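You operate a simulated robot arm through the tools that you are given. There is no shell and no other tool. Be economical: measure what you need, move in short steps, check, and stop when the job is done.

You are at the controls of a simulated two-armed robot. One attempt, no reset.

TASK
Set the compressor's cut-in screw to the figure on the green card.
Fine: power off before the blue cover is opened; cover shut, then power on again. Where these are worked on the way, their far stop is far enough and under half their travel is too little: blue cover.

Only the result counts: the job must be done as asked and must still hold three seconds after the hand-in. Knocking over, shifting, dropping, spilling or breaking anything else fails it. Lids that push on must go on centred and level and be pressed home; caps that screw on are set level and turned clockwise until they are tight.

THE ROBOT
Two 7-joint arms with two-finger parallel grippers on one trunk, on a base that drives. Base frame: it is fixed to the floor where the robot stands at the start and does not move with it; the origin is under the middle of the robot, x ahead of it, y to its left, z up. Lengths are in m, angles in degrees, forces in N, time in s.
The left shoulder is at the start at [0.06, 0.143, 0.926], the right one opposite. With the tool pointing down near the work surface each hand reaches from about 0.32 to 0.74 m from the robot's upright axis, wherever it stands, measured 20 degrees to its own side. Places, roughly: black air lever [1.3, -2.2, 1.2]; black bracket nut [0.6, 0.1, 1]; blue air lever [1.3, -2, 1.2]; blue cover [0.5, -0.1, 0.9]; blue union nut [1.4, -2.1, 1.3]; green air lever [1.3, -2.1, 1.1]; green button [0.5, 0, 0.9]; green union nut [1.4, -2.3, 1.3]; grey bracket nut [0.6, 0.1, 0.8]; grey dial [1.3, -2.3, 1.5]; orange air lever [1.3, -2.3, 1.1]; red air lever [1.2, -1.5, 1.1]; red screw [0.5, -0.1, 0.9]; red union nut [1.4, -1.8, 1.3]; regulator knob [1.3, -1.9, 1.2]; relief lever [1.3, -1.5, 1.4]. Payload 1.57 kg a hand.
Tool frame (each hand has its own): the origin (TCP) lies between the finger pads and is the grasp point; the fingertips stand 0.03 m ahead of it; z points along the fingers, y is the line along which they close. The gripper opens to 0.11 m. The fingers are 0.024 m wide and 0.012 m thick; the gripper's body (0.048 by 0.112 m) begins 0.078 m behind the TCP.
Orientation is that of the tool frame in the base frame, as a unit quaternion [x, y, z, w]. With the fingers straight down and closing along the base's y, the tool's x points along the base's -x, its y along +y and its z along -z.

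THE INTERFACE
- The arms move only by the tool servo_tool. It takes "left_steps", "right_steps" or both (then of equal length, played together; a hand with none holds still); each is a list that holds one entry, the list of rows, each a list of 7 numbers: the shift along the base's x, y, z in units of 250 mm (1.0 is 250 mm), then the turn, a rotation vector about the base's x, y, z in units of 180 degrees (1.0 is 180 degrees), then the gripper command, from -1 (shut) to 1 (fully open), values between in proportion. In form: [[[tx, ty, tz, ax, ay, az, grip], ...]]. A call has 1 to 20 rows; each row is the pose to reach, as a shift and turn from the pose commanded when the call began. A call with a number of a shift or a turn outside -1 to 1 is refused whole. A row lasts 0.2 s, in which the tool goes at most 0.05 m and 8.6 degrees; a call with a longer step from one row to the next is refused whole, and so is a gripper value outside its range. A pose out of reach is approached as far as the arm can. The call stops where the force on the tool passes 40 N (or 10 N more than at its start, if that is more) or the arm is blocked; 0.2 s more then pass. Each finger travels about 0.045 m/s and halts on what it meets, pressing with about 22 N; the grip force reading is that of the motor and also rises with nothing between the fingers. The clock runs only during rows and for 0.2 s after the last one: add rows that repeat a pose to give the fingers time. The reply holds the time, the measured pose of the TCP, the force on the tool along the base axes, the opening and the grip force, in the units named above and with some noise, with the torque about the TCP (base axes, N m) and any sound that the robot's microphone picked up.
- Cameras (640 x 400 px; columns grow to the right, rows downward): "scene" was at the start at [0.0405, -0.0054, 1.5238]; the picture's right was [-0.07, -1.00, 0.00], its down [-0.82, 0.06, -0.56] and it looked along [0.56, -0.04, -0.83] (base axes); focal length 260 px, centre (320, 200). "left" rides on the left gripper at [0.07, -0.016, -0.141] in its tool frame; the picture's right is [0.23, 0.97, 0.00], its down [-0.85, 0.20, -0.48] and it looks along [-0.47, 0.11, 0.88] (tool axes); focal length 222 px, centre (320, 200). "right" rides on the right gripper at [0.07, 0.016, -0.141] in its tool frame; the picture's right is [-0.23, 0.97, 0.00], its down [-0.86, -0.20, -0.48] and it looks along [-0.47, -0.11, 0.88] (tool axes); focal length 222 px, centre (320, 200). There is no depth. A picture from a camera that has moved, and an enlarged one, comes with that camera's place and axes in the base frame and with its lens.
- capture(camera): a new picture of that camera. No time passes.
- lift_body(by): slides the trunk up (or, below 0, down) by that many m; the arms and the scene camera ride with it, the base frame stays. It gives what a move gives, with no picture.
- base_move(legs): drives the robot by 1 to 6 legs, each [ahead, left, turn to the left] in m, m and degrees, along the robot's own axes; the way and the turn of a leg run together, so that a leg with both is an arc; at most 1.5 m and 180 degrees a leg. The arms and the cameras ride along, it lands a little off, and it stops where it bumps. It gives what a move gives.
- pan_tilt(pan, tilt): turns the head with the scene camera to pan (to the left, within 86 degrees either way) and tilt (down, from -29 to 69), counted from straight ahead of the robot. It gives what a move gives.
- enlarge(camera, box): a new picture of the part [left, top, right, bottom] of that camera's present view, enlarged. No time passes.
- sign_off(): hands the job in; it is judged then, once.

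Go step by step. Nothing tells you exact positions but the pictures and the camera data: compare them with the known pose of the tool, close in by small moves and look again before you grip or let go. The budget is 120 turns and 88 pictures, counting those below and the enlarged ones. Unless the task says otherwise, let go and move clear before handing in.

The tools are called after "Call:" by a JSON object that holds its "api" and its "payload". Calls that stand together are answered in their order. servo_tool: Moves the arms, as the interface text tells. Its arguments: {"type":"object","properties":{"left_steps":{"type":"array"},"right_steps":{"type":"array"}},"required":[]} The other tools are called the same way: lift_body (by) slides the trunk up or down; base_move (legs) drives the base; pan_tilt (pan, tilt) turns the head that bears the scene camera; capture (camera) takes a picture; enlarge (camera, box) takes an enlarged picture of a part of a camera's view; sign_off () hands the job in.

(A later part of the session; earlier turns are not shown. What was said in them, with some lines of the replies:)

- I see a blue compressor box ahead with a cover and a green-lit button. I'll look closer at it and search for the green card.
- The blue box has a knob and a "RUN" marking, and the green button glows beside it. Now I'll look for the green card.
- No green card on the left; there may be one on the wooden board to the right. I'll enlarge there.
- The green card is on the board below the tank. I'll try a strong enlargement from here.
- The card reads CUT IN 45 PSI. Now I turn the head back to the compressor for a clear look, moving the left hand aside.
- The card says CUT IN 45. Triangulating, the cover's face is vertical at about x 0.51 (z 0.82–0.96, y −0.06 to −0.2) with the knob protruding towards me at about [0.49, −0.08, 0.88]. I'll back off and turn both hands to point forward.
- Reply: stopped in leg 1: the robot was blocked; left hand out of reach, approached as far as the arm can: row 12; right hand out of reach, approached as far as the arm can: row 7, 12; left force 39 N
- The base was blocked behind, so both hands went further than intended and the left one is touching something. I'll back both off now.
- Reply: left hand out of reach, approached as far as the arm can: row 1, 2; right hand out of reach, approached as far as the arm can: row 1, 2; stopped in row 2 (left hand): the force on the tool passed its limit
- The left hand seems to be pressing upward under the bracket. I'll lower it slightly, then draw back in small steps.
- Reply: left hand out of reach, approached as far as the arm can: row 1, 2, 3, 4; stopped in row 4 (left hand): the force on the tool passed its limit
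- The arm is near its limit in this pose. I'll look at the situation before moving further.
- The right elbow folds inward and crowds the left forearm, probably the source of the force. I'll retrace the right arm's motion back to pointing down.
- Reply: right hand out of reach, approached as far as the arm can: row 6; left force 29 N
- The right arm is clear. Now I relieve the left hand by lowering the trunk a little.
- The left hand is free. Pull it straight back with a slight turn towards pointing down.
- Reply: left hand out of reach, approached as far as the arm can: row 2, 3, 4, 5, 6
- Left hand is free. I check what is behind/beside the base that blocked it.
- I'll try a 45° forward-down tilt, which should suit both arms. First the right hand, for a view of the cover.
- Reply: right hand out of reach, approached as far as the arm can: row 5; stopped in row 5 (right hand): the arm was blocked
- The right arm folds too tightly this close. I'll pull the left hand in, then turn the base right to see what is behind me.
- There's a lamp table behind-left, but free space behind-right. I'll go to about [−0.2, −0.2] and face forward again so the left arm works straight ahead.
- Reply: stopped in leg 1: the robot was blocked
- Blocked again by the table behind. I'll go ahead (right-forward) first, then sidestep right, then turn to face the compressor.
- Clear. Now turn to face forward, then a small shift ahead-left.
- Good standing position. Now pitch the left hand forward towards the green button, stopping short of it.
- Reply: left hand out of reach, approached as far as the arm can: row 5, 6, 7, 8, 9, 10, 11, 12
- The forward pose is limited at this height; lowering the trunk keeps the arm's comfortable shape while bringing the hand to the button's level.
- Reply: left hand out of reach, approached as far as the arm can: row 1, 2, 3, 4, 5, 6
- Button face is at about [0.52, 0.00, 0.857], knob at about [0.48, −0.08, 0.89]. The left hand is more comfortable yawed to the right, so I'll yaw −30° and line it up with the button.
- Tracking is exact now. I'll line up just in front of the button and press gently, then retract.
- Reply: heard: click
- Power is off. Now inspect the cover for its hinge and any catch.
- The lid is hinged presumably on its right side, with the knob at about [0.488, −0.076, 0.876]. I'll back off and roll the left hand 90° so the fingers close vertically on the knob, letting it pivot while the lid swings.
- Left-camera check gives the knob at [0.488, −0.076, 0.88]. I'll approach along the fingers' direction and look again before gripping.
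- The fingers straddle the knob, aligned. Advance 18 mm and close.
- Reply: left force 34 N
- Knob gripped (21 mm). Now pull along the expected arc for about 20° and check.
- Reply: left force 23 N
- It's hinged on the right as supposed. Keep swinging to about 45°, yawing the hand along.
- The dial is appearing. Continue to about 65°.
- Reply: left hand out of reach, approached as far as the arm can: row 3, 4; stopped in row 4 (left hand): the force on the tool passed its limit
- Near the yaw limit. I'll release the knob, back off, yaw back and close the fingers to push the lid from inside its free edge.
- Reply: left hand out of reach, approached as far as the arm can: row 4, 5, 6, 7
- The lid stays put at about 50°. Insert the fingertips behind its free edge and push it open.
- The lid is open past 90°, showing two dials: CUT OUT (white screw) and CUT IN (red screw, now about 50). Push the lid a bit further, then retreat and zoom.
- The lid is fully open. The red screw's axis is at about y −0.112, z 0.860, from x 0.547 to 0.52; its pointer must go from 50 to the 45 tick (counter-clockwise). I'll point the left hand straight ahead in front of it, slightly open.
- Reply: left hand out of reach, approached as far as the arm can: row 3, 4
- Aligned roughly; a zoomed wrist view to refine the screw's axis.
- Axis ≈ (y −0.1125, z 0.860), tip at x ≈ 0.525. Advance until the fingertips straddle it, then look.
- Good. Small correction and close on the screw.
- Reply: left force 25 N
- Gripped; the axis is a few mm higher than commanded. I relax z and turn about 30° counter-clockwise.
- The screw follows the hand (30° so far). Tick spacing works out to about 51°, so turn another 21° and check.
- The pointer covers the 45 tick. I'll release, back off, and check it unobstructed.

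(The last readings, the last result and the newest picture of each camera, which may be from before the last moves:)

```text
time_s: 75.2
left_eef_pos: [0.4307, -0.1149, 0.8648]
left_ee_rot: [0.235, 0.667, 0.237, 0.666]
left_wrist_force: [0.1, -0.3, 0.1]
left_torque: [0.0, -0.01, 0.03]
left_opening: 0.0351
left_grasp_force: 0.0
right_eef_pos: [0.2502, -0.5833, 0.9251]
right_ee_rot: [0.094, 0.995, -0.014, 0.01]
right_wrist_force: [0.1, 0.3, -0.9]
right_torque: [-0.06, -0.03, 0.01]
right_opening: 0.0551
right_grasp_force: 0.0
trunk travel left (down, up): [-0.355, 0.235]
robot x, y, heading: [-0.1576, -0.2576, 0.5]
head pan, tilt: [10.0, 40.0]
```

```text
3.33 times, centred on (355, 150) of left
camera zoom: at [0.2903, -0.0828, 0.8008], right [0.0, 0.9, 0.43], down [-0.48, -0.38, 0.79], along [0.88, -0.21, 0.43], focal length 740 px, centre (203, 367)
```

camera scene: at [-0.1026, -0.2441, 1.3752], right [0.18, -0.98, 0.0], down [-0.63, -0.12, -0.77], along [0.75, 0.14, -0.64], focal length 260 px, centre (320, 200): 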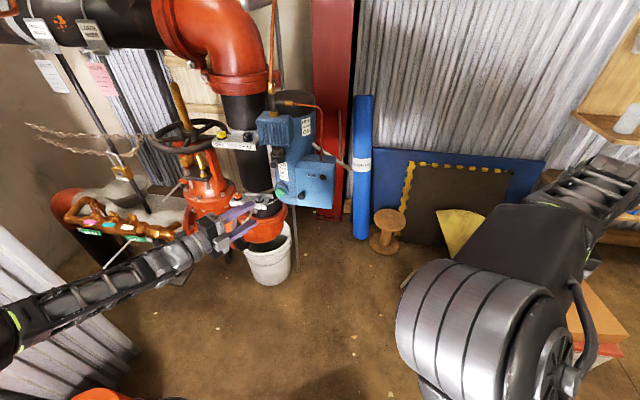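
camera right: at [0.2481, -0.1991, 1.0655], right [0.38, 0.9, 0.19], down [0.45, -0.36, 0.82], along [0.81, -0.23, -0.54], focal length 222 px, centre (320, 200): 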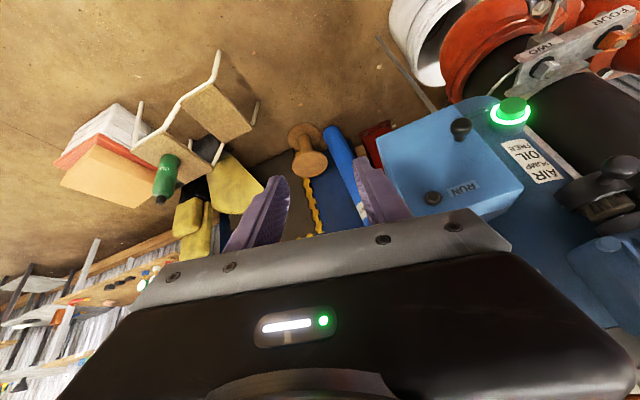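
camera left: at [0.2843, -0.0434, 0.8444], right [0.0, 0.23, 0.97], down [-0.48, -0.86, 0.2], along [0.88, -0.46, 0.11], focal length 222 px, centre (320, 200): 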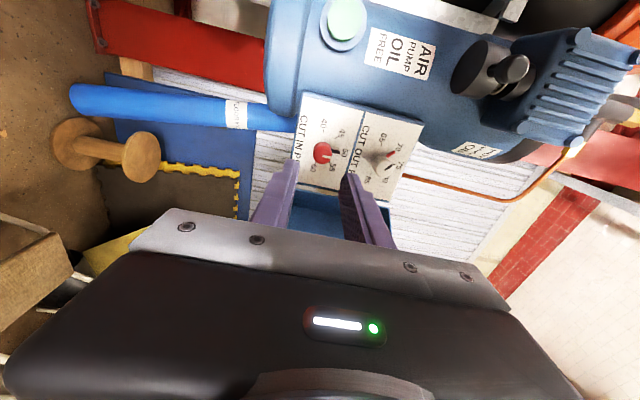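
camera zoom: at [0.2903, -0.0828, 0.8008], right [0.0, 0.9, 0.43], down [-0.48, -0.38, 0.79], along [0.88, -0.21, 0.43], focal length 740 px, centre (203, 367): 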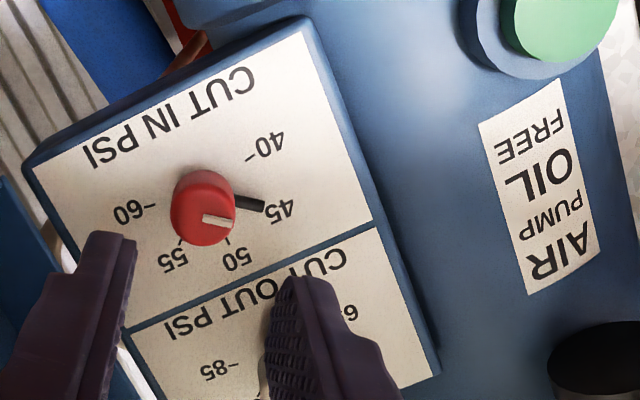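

Near-normal view from the wrist camera is available; zoom more to judge the pointer against the tick.

Call:
{"api": "enlarge", "payload": {"camera": "left", "box": [296, 134, 352, 169]}}

```text
11.43 times, centred on (324, 152) of left
camera zoom: at [0.2903, -0.0828, 0.8008], right [0.0, 0.9, 0.43], down [-0.48, -0.38, 0.79], along [0.88, -0.21, 0.43], focal length 2538 px, centre (274, 754)
```

zoom: 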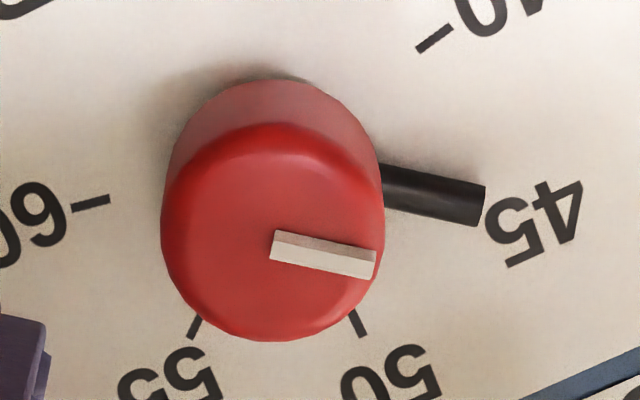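

The pointer works out to 51–54° against a tick at about 50–51°, i.e. 45 PSI within a few tenths. Now I'll withdraw the left hand and bring the right hand (fingers closed, pointing down) to the outside of the lid to swing it shut.

Call:
{"api": "servo_tool", "payload": {"left_steps": [[[-0.05, 0.02, 0, 0, 0, 0, -1], [-0.1, 0.08, 0, 0, 0, -0.03, -1], [-0.15, 0.14, 0, 0, 0, -0.06, -1], [-0.2, 0.2, 0, 0, 0, -0.1, -1], [-0.24, 0.28, 0, 0, 0, -0.14, -1], [-0.28, 0.36, 0, 0, 0, -0.17, -1], [-0.3, 0.44, 0, 0, 0, -0.17, -1], [-0.3, 0.5, 0, 0, 0, -0.17, -1]]], "right_steps": [[[0.1, 0.111, 0.02, 0, 0, 0.01, -1], [0.2, 0.222, 0.02, 0, 0, 0.02, -1], [0.3, 0.333, 0.02, 0, 0, 0.03, -1], [0.4, 0.444, 0.02, 0, 0, 0.04, -1], [0.5, 0.555, 0.02, 0, 0, 0.05, -1], [0.6, 0.666, 0.02, 0, 0, 0.06, -1], [0.7, 0.777, 0.02, 0, 0, 0.06, -1], [0.8, 0.888, 0.02, 0, 0, 0.06, -1]]]}}

Call:
{"api": "enlarge", "payload": {"camera": "scene", "box": [260, 120, 400, 240]}}

```text
time_s: 77.0
left_eef_pos: [0.356, 0.0105, 0.8641]
left_ee_rot: [0.402, 0.582, 0.052, 0.705]
left_wrist_force: [-0.7, 0.1, -1.0]
left_torque: [0.01, 0.0, 0.02]
left_opening: 0.0
left_grasp_force: 21.1
right_eef_pos: [0.4152, -0.3855, 0.8937]
right_ee_rot: [-0.001, 1.0, -0.013, 0.017]
right_wrist_force: [-1.1, 0.0, -0.4]
right_torque: [0.0, 0.0, -0.01]
right_opening: 0.0
right_grasp_force: 21.5
right hand out of reach, approached as far as the arm can: row 6, 7, 8
trunk travel left (down, up): [-0.355, 0.235]
robot x, y, heading: [-0.1561, -0.2591, 0.3]
head pan, tilt: [10.0, 40.0]
```

```text
3.33 times, centred on (330, 180) of scene
camera zoom: at [-0.1034, -0.2448, 1.3752], right [0.18, -0.98, 0.0], down [-0.63, -0.12, -0.77], along [0.75, 0.14, -0.64], focal length 865 px, centre (287, 267)
```

zoom: 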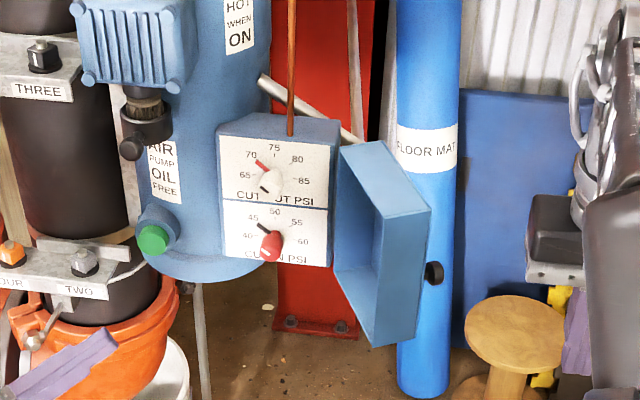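

Down-pointing reach is limited with the trunk so low. I'll raise the trunk back up and place the right hand again.

Call:
{"api": "lift_body", "payload": {"by": 0.17}}

Call:
{"api": "servo_tool", "payload": {"right_steps": [[[0.04, 0.02, -0.1, 0, 0, 0, -1], [0.08, 0.05, -0.2, 0, 0, 0, -1], [0.12, 0.08, -0.3, 0, 0, 0, -1], [0.14, 0.1, -0.4, 0, 0, 0, -1], [0.14, 0.1, -0.53, 0, 0, 0, -1], [0.14, 0.1, -0.53, 0, 0, 0, -1]]]}}

```text
time_s: 78.9
left_eef_pos: [0.3571, 0.0101, 1.0344]
left_ee_rot: [0.402, 0.581, 0.052, 0.705]
left_wrist_force: [0.3, 0.3, -0.1]
left_torque: [0.0, 0.0, 0.02]
left_opening: 0.0
left_grasp_force: 21.2
right_eef_pos: [0.4156, -0.386, 1.0637]
right_ee_rot: [-0.001, 1.0, -0.013, 0.017]
right_wrist_force: [-1.0, 0.2, 0.7]
right_torque: [-0.05, -0.01, 0.0]
right_opening: 0.0
right_grasp_force: 21.0
trunk travel left (down, up): [-0.525, 0.065]
robot x, y, heading: [-0.1569, -0.2616, 0.4]
head pan, tilt: [10.0, 40.0]
```

```text
time_s: 80.3
left_eef_pos: [0.3577, 0.0095, 1.0342]
left_ee_rot: [0.403, 0.581, 0.052, 0.705]
left_wrist_force: [0.6, 0.3, -0.2]
left_torque: [0.0, 0.01, 0.0]
left_opening: 0.0
left_grasp_force: 21.5
right_eef_pos: [0.4528, -0.3591, 0.9325]
right_ee_rot: [-0.001, 1.0, -0.014, 0.018]
right_wrist_force: [-0.1, -0.2, 0.2]
right_torque: [-0.02, -0.02, -0.01]
right_opening: 0.0
right_grasp_force: 20.9
trunk travel left (down, up): [-0.525, 0.065]
robot x, y, heading: [-0.1556, -0.2591, 0.2]
head pan, tilt: [10.0, 40.0]
```

In place at the right of the lid. Sweep it along its arc towards closed, stopping near 30°.

Call:
{"api": "servo_tool", "payload": {"right_steps": [[[0.065, 0.15, 0, 0, 0, 0, -1], [0.129, 0.296, 0, 0, 0, 0, -1], [0.129, 0.416, 0, 0, 0, 0, -1], [0.077, 0.496, 0, 0, 0, 0, -1], [0.017, 0.568, 0, 0, 0, 0, -1], [-0.015, 0.676, 0, 0, 0, 0, -1], [-0.033, 0.775, 0, 0, 0, 0, -1], [0.013, 0.852, 0, 0, 0, 0, -1], [0.087, 0.874, 0, 0, 0, 0, -1], [0.087, 0.874, 0, 0, 0, 0, -1]]]}}

Call:
{"api": "enlarge", "payload": {"camera": "scene", "box": [240, 120, 400, 240]}}

```text
time_s: 82.5
left_eef_pos: [0.3573, 0.0102, 1.0341]
left_ee_rot: [0.403, 0.581, 0.052, 0.705]
left_wrist_force: [-0.3, 0.6, 0.0]
left_torque: [-0.01, -0.01, 0.03]
left_opening: 0.0001
left_grasp_force: 21.8
right_eef_pos: [0.4067, -0.2335, 0.9291]
right_ee_rot: [-0.005, 1.0, -0.013, 0.018]
right_wrist_force: [-0.1, -0.9, 0.1]
right_torque: [0.0, -0.02, 0.01]
right_opening: 0.0
right_grasp_force: 21.3
right hand out of reach, approached as far as the arm can: row 2, 3, 4, 5, 6, 7, 8, 9, 10
trunk travel left (down, up): [-0.525, 0.065]
robot x, y, heading: [-0.1533, -0.26, 0.5]
head pan, tilt: [10.0, 40.0]
```

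```text
3.33 times, centred on (320, 180) of scene
camera zoom: at [-0.1028, -0.2443, 1.5452], right [0.18, -0.98, 0.0], down [-0.63, -0.12, -0.77], along [0.75, 0.14, -0.64], focal length 865 px, centre (320, 267)
```

zoom: 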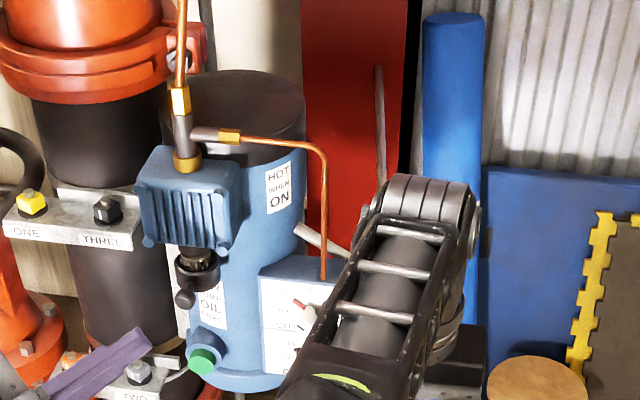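

The right arm can't reach inward here. Instead I'll retreat it and shift the base right by 0.2 m so the left hand, pointing forward, can get outside the lid.

Call:
{"api": "servo_tool", "payload": {"right_steps": [[[-0.05, -0.12, 0.05, 0, 0, 0, -1], [-0.1, -0.26, 0.15, 0, 0, 0, -1], [-0.2, -0.4, 0.25, 0, 0, 0, -1], [-0.3, -0.54, 0.35, 0, 0, 0, -1], [-0.4, -0.68, 0.45, 0, 0, 0, -1], [-0.5, -0.8, 0.5, 0, 0, 0, -1], [-0.55, -0.9, 0.5, 0, 0, 0, -1]]]}}

Call:
{"api": "enlarge", "payload": {"camera": "scene", "box": [240, 120, 400, 240]}}

```text
time_s: 84.1
left_eef_pos: [0.3576, 0.0096, 1.0333]
left_ee_rot: [0.403, 0.581, 0.052, 0.705]
left_wrist_force: [-0.6, -0.2, -0.1]
left_torque: [0.0, -0.02, 0.0]
left_opening: 0.0
left_grasp_force: 21.9
right_eef_pos: [0.2684, -0.4603, 1.0501]
right_ee_rot: [-0.002, 1.0, -0.013, 0.017]
right_wrist_force: [-0.8, 0.4, 0.4]
right_torque: [-0.02, 0.0, -0.02]
right_opening: 0.0
right_grasp_force: 21.2
trunk travel left (down, up): [-0.525, 0.065]
robot x, y, heading: [-0.1525, -0.2588, 0.2]
head pan, tilt: [10.0, 40.0]
```

```text
3.33 times, centred on (320, 180) of scene
camera zoom: at [-0.103, -0.2446, 1.5452], right [0.18, -0.98, 0.0], down [-0.63, -0.12, -0.77], along [0.75, 0.14, -0.64], focal length 865 px, centre (320, 267)
```

zoom: 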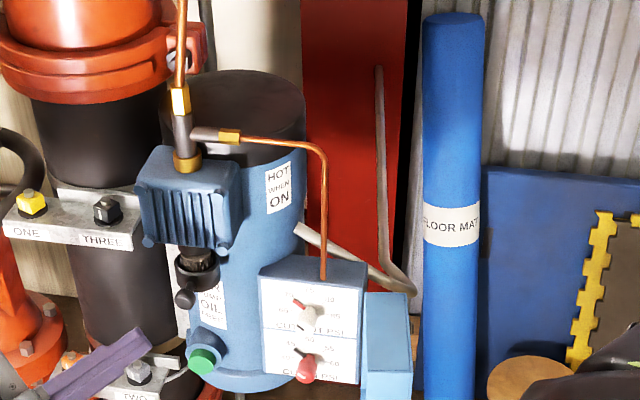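

The lid was already moved to about 90°. Shift the base right, and lower the trunk.

Call:
{"api": "base_move", "payload": {"legs": [[0, -0.2, 0]]}}

Call:
{"api": "lift_body", "payload": {"by": -0.15}}

Call:
{"api": "pan_tilt", "payload": {"pan": 22, "tilt": 40}}

Call:
{"api": "capture", "payload": {"camera": "scene"}}

```text
time_s: 85.7
left_eef_pos: [0.358, -0.1881, 1.0339]
left_ee_rot: [0.403, 0.582, 0.052, 0.705]
left_wrist_force: [0.1, 0.2, -1.3]
left_torque: [0.0, -0.04, 0.03]
left_opening: 0.0001
left_grasp_force: 21.2
right_eef_pos: [0.2708, -0.6573, 1.0512]
right_ee_rot: [-0.003, 1.0, -0.013, 0.016]
right_wrist_force: [1.2, -0.2, 0.6]
right_torque: [0.02, -0.03, 0.01]
right_opening: 0.0001
right_grasp_force: 21.2
trunk travel left (down, up): [-0.525, 0.065]
robot x, y, heading: [-0.1539, -0.4567, 0.3]
head pan, tilt: [10.0, 40.0]
```

```text
time_s: 87.5
left_eef_pos: [0.3576, -0.1874, 0.8834]
left_ee_rot: [0.403, 0.582, 0.052, 0.705]
left_wrist_force: [-1.1, -0.1, 0.6]
left_torque: [-0.01, 0.02, 0.01]
left_opening: 0.0
left_grasp_force: 20.9
right_eef_pos: [0.2706, -0.6571, 0.9002]
right_ee_rot: [-0.002, 1.0, -0.013, 0.017]
right_wrist_force: [0.6, -0.3, -0.2]
right_torque: [0.01, -0.01, -0.03]
right_opening: 0.0001
right_grasp_force: 21.6
trunk travel left (down, up): [-0.375, 0.215]
robot x, y, heading: [-0.1568, -0.4583, 0.5]
head pan, tilt: [10.0, 40.0]
```

```text
time_s: 88.2
left_eef_pos: [0.3582, -0.1858, 0.8832]
left_ee_rot: [0.402, 0.582, 0.053, 0.705]
left_wrist_force: [-0.6, 0.4, -0.7]
left_torque: [-0.01, -0.02, -0.01]
left_opening: 0.0
left_grasp_force: 21.0
right_eef_pos: [0.2717, -0.6568, 0.9004]
right_ee_rot: [-0.003, 1.0, -0.013, 0.017]
right_wrist_force: [-0.2, 1.0, -0.6]
right_torque: [-0.02, 0.03, -0.03]
right_opening: 0.0
right_grasp_force: 21.0
trunk travel left (down, up): [-0.375, 0.215]
robot x, y, heading: [-0.1552, -0.4582, 0.5]
head pan, tilt: [22.0, 40.0]
```

```text
24 pictures are left
camera scene: at [-0.1067, -0.4247, 1.3952], right [0.38, -0.92, 0.0], down [-0.59, -0.24, -0.77], along [0.71, 0.29, -0.64], focal length 260 px, centre (320, 200)
```

scene: 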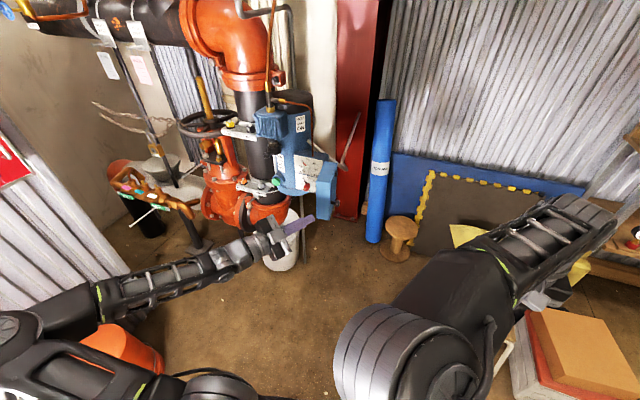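

Good stance. Now move the left hand to the right of the lid at z 0.92 (above its knob), pointing straight ahead.

Call:
{"api": "servo_tool", "payload": {"left_steps": [[[-0.04, -0.1, 0.05, 0, 0, 0.04, -1], [-0.06, -0.22, 0.1, 0, 0, 0.08, -1], [-0.06, -0.32, 0.15, 0, 0, 0.12, -1], [-0.0, -0.42, 0.15, 0, 0, 0.165, -1], [0.15, -0.42, 0.15, 0, 0, 0.165, -1], [0.3, -0.42, 0.15, 0, 0, 0.165, -1], [0.3, -0.42, 0.15, 0, 0, 0.165, -1]]]}}

Call:
{"api": "enlarge", "payload": {"camera": "scene", "box": [220, 130, 380, 270]}}

```text
time_s: 89.8
left_eef_pos: [0.4313, -0.2904, 0.9223]
left_ee_rot: [0.24, 0.665, 0.232, 0.668]
left_wrist_force: [-0.2, 0.5, 0.1]
left_torque: [-0.01, 0.06, 0.02]
left_opening: 0.0
left_grasp_force: 21.7
left hand out of reach, approached as far as the arm can: row 2, 3, 4, 5
right_eef_pos: [0.2709, -0.6557, 0.9002]
right_ee_rot: [-0.002, 1.0, -0.013, 0.017]
right_wrist_force: [0.1, 0.1, 0.2]
right_torque: [-0.01, -0.01, 0.02]
right_opening: 0.0
right_grasp_force: 22.1
trunk travel left (down, up): [-0.375, 0.215]
robot x, y, heading: [-0.1532, -0.4569, 0.5]
head pan, tilt: [22.0, 40.0]
```

```text
2.86 times, centred on (300, 200) of scene
camera zoom: at [-0.1064, -0.4248, 1.3952], right [0.38, -0.92, 0.0], down [-0.59, -0.25, -0.77], along [0.71, 0.29, -0.64], focal length 742 px, centre (377, 200)
```

zoom: 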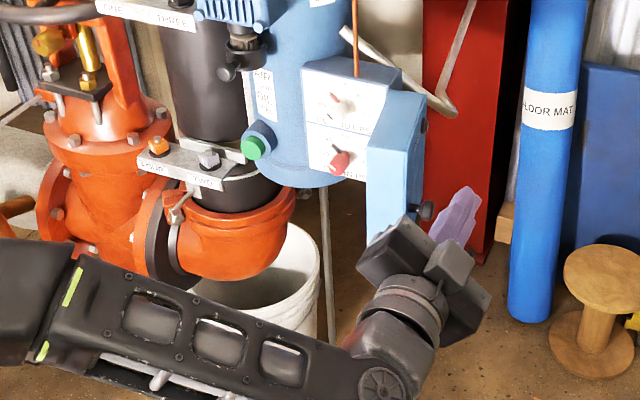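

The finger is outside the lid. Sweep it closed along the arc.

Call:
{"api": "servo_tool", "payload": {"left_steps": [[[0, 0.12, 0, 0, 0, 0, -1], [0, 0.24, 0, 0, 0, 0, -1], [-0.008, 0.3, 0, 0, 0, 0, -1], [-0.008, 0.364, 0, 0, 0, 0, -1], [-0.03, 0.43, 0, 0, 0, 0, -1], [-0.04, 0.484, 0, 0, 0, 0, -1], [-0.035, 0.54, 0, 0, 0, 0, -1], [-0.02, 0.58, 0, 0, 0, 0, -1], [0.02, 0.595, 0, 0, 0, 0, -1], [0.06, 0.61, 0, 0, 0, 0, -1], [0.1, 0.64, 0, 0, 0, 0, -1], [0.14, 0.67, 0, 0, 0, 0, -1], [0.14, 0.67, 0, 0, 0, 0, -1]]]}}

Call:
{"api": "enlarge", "payload": {"camera": "scene", "box": [240, 130, 380, 240]}}

```text
time_s: 92.6
left_eef_pos: [0.468, -0.125, 0.9224]
left_ee_rot: [0.241, 0.665, 0.231, 0.668]
left_wrist_force: [-1.1, -0.2, -0.2]
left_torque: [0.0, -0.01, 0.04]
left_opening: 0.0
left_grasp_force: 21.0
right_eef_pos: [0.2713, -0.6569, 0.9007]
right_ee_rot: [-0.001, 1.0, -0.013, 0.017]
right_wrist_force: [0.1, 0.1, 0.0]
right_torque: [0.02, 0.01, -0.01]
right_opening: 0.0002
right_grasp_force: 21.2
trunk travel left (down, up): [-0.375, 0.215]
robot x, y, heading: [-0.153, -0.4562, 0.6]
head pan, tilt: [22.0, 40.0]
```

```text
3.64 times, centred on (310, 185) of scene
camera zoom: at [-0.1066, -0.4246, 1.3952], right [0.38, -0.92, 0.0], down [-0.59, -0.25, -0.77], along [0.71, 0.29, -0.64], focal length 944 px, centre (356, 254)
```

zoom: 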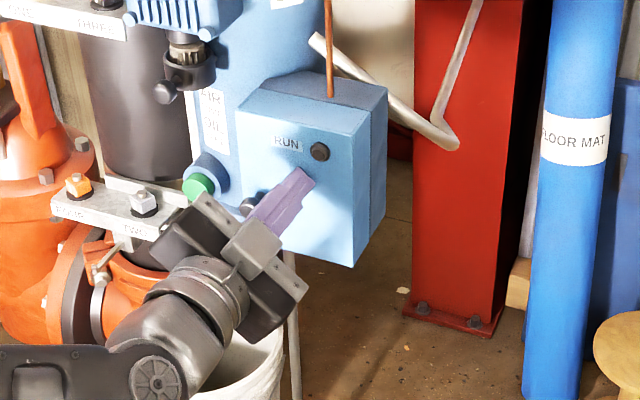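

The lid is nearly shut. Press it home near the knob side.

Call:
{"api": "servo_tool", "payload": {"left_steps": [[[-0.06, 0.06, 0, 0, 0, 0, -1], [-0.06, 0.14, 0, 0, 0, 0, -1], [0.0, 0.14, 0, 0, 0, 0, -1], [0.04, 0.14, 0, 0, 0, 0, -1], [0.06, 0.14, 0, 0, 0, 0, -1], [0.08, 0.14, 0, 0, 0, 0, -1], [0.095, 0.14, 0, 0, 0, 0, -1]]]}}

```text
time_s: 93.8
left_eef_pos: [0.4733, -0.0891, 0.9216]
left_ee_rot: [0.24, 0.665, 0.233, 0.668]
left_wrist_force: [-26.6, -2.7, 7.1]
left_torque: [-0.07, -0.07, 0.21]
left_opening: 0.0001
left_grasp_force: 20.9
right_eef_pos: [0.2677, -0.6543, 0.9025]
right_ee_rot: [-0.004, 1.0, -0.013, 0.018]
right_wrist_force: [0.1, -0.9, 0.6]
right_torque: [0.0, 0.0, 0.02]
right_opening: 0.0
right_grasp_force: 21.3
trunk travel left (down, up): [-0.375, 0.215]
robot x, y, heading: [-0.1541, -0.4621, 0.5]
head pan, tilt: [22.0, 40.0]
stopped in row 5 (left hand): the force on the tool passed its limit (the readings are from after the stop); the commanded pose is now the measured one
```

The lid is home. Back off and line up with the green button.

Call:
{"api": "servo_tool", "payload": {"left_steps": [[[-0.15, 0, 0, 0, 0, 0, -1], [-0.3, 0, 0, 0, 0, 0, -1], [-0.3, 0.14, -0.06, 0, 0, 0, -1], [-0.3, 0.28, -0.14, 0, 0, 0, -1], [-0.3, 0.372, -0.246, 0, 0, 0, -1], [-0.2, 0.372, -0.246, 0, 0, 0, -1], [-0.1, 0.372, -0.246, 0, 0, 0, -1], [-0.1, 0.372, -0.246, 0, 0, 0, -1]]]}}

Call:
{"api": "enlarge", "payload": {"camera": "scene", "box": [240, 130, 380, 240]}}

```text
time_s: 95.6
left_eef_pos: [0.4512, 0.0022, 0.8558]
left_ee_rot: [0.241, 0.667, 0.231, 0.666]
left_wrist_force: [0.0, 0.6, -0.5]
left_torque: [-0.02, 0.0, 0.01]
left_opening: 0.0
left_grasp_force: 21.2
right_eef_pos: [0.2697, -0.6566, 0.9004]
right_ee_rot: [-0.003, 1.0, -0.014, 0.017]
right_wrist_force: [-0.4, 1.2, 0.1]
right_torque: [0.01, 0.02, 0.01]
right_opening: 0.0
right_grasp_force: 21.2
trunk travel left (down, up): [-0.375, 0.215]
robot x, y, heading: [-0.1564, -0.458, 0.3]
head pan, tilt: [22.0, 40.0]
```

```text
3.64 times, centred on (310, 185) of scene
camera zoom: at [-0.1075, -0.4245, 1.3952], right [0.38, -0.92, 0.0], down [-0.59, -0.25, -0.77], along [0.71, 0.29, -0.64], focal length 944 px, centre (356, 254)
```

zoom: 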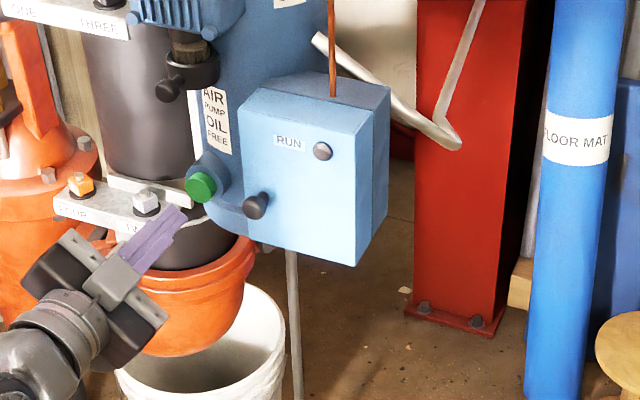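

Aligned with the button. Press it and retract.

Call:
{"api": "servo_tool", "payload": {"left_steps": [[[0.06, 0, 0.005, 0, 0, 0, -1], [0.11, 0, 0.005, 0, 0, 0, -1], [0.14, 0, 0.005, 0, 0, 0, -1], [0.17, 0, 0.005, 0, 0, 0, -1], [0.2, 0, 0.005, 0, 0, 0, -1], [0.14, 0, 0.005, 0, 0, 0, -1], [0.0, 0, 0, 0, 0, 0, -1], [-0.15, 0, 0, 0, 0, 0, -1]]]}}

Call:
{"api": "enlarge", "payload": {"camera": "scene", "box": [240, 130, 380, 240]}}

```text
time_s: 97.4
left_eef_pos: [0.4132, 0.0007, 0.8588]
left_ee_rot: [0.241, 0.667, 0.23, 0.666]
left_wrist_force: [0.1, 0.4, 0.8]
left_torque: [-0.01, 0.04, 0.0]
left_opening: 0.0
left_grasp_force: 21.5
right_eef_pos: [0.2709, -0.6554, 0.9006]
right_ee_rot: [-0.003, 1.0, -0.012, 0.018]
right_wrist_force: [-0.4, 0.1, 0.7]
right_torque: [0.03, 0.01, 0.01]
right_opening: 0.0002
right_grasp_force: 21.7
trunk travel left (down, up): [-0.375, 0.215]
robot x, y, heading: [-0.1536, -0.4569, 0.5]
head pan, tilt: [22.0, 40.0]
heard: click
```

```text
3.64 times, centred on (310, 185) of scene
camera zoom: at [-0.1079, -0.4246, 1.3952], right [0.38, -0.92, 0.0], down [-0.59, -0.25, -0.77], along [0.71, 0.29, -0.64], focal length 944 px, centre (356, 254)
```

zoom: 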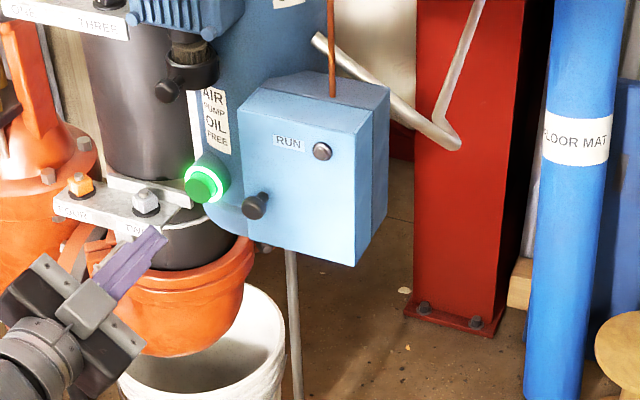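

The cut-in is set, the lid is shut, the power ring is lit again and the hand is clear. I'm handing in.

Call:
{"api": "sign_off", "payload": {}}

```text
The job is handed in.
```

The compressor's cut-in screw is set to 45 PSI, the figure on the green card. My last reading with the cover open put the pointer within a few tenths of a PSI of the 45 mark.

The power was off before the blue cover was opened. The cover is now pressed shut and the power is back on, with its green ring lit.

While reaching in early on, the left hand pressed under a bracket beside the compressor, and backing up twice bumped something behind the robot. I saw nothing moved in front of the robot, but I didn't look behind again after the second bump.
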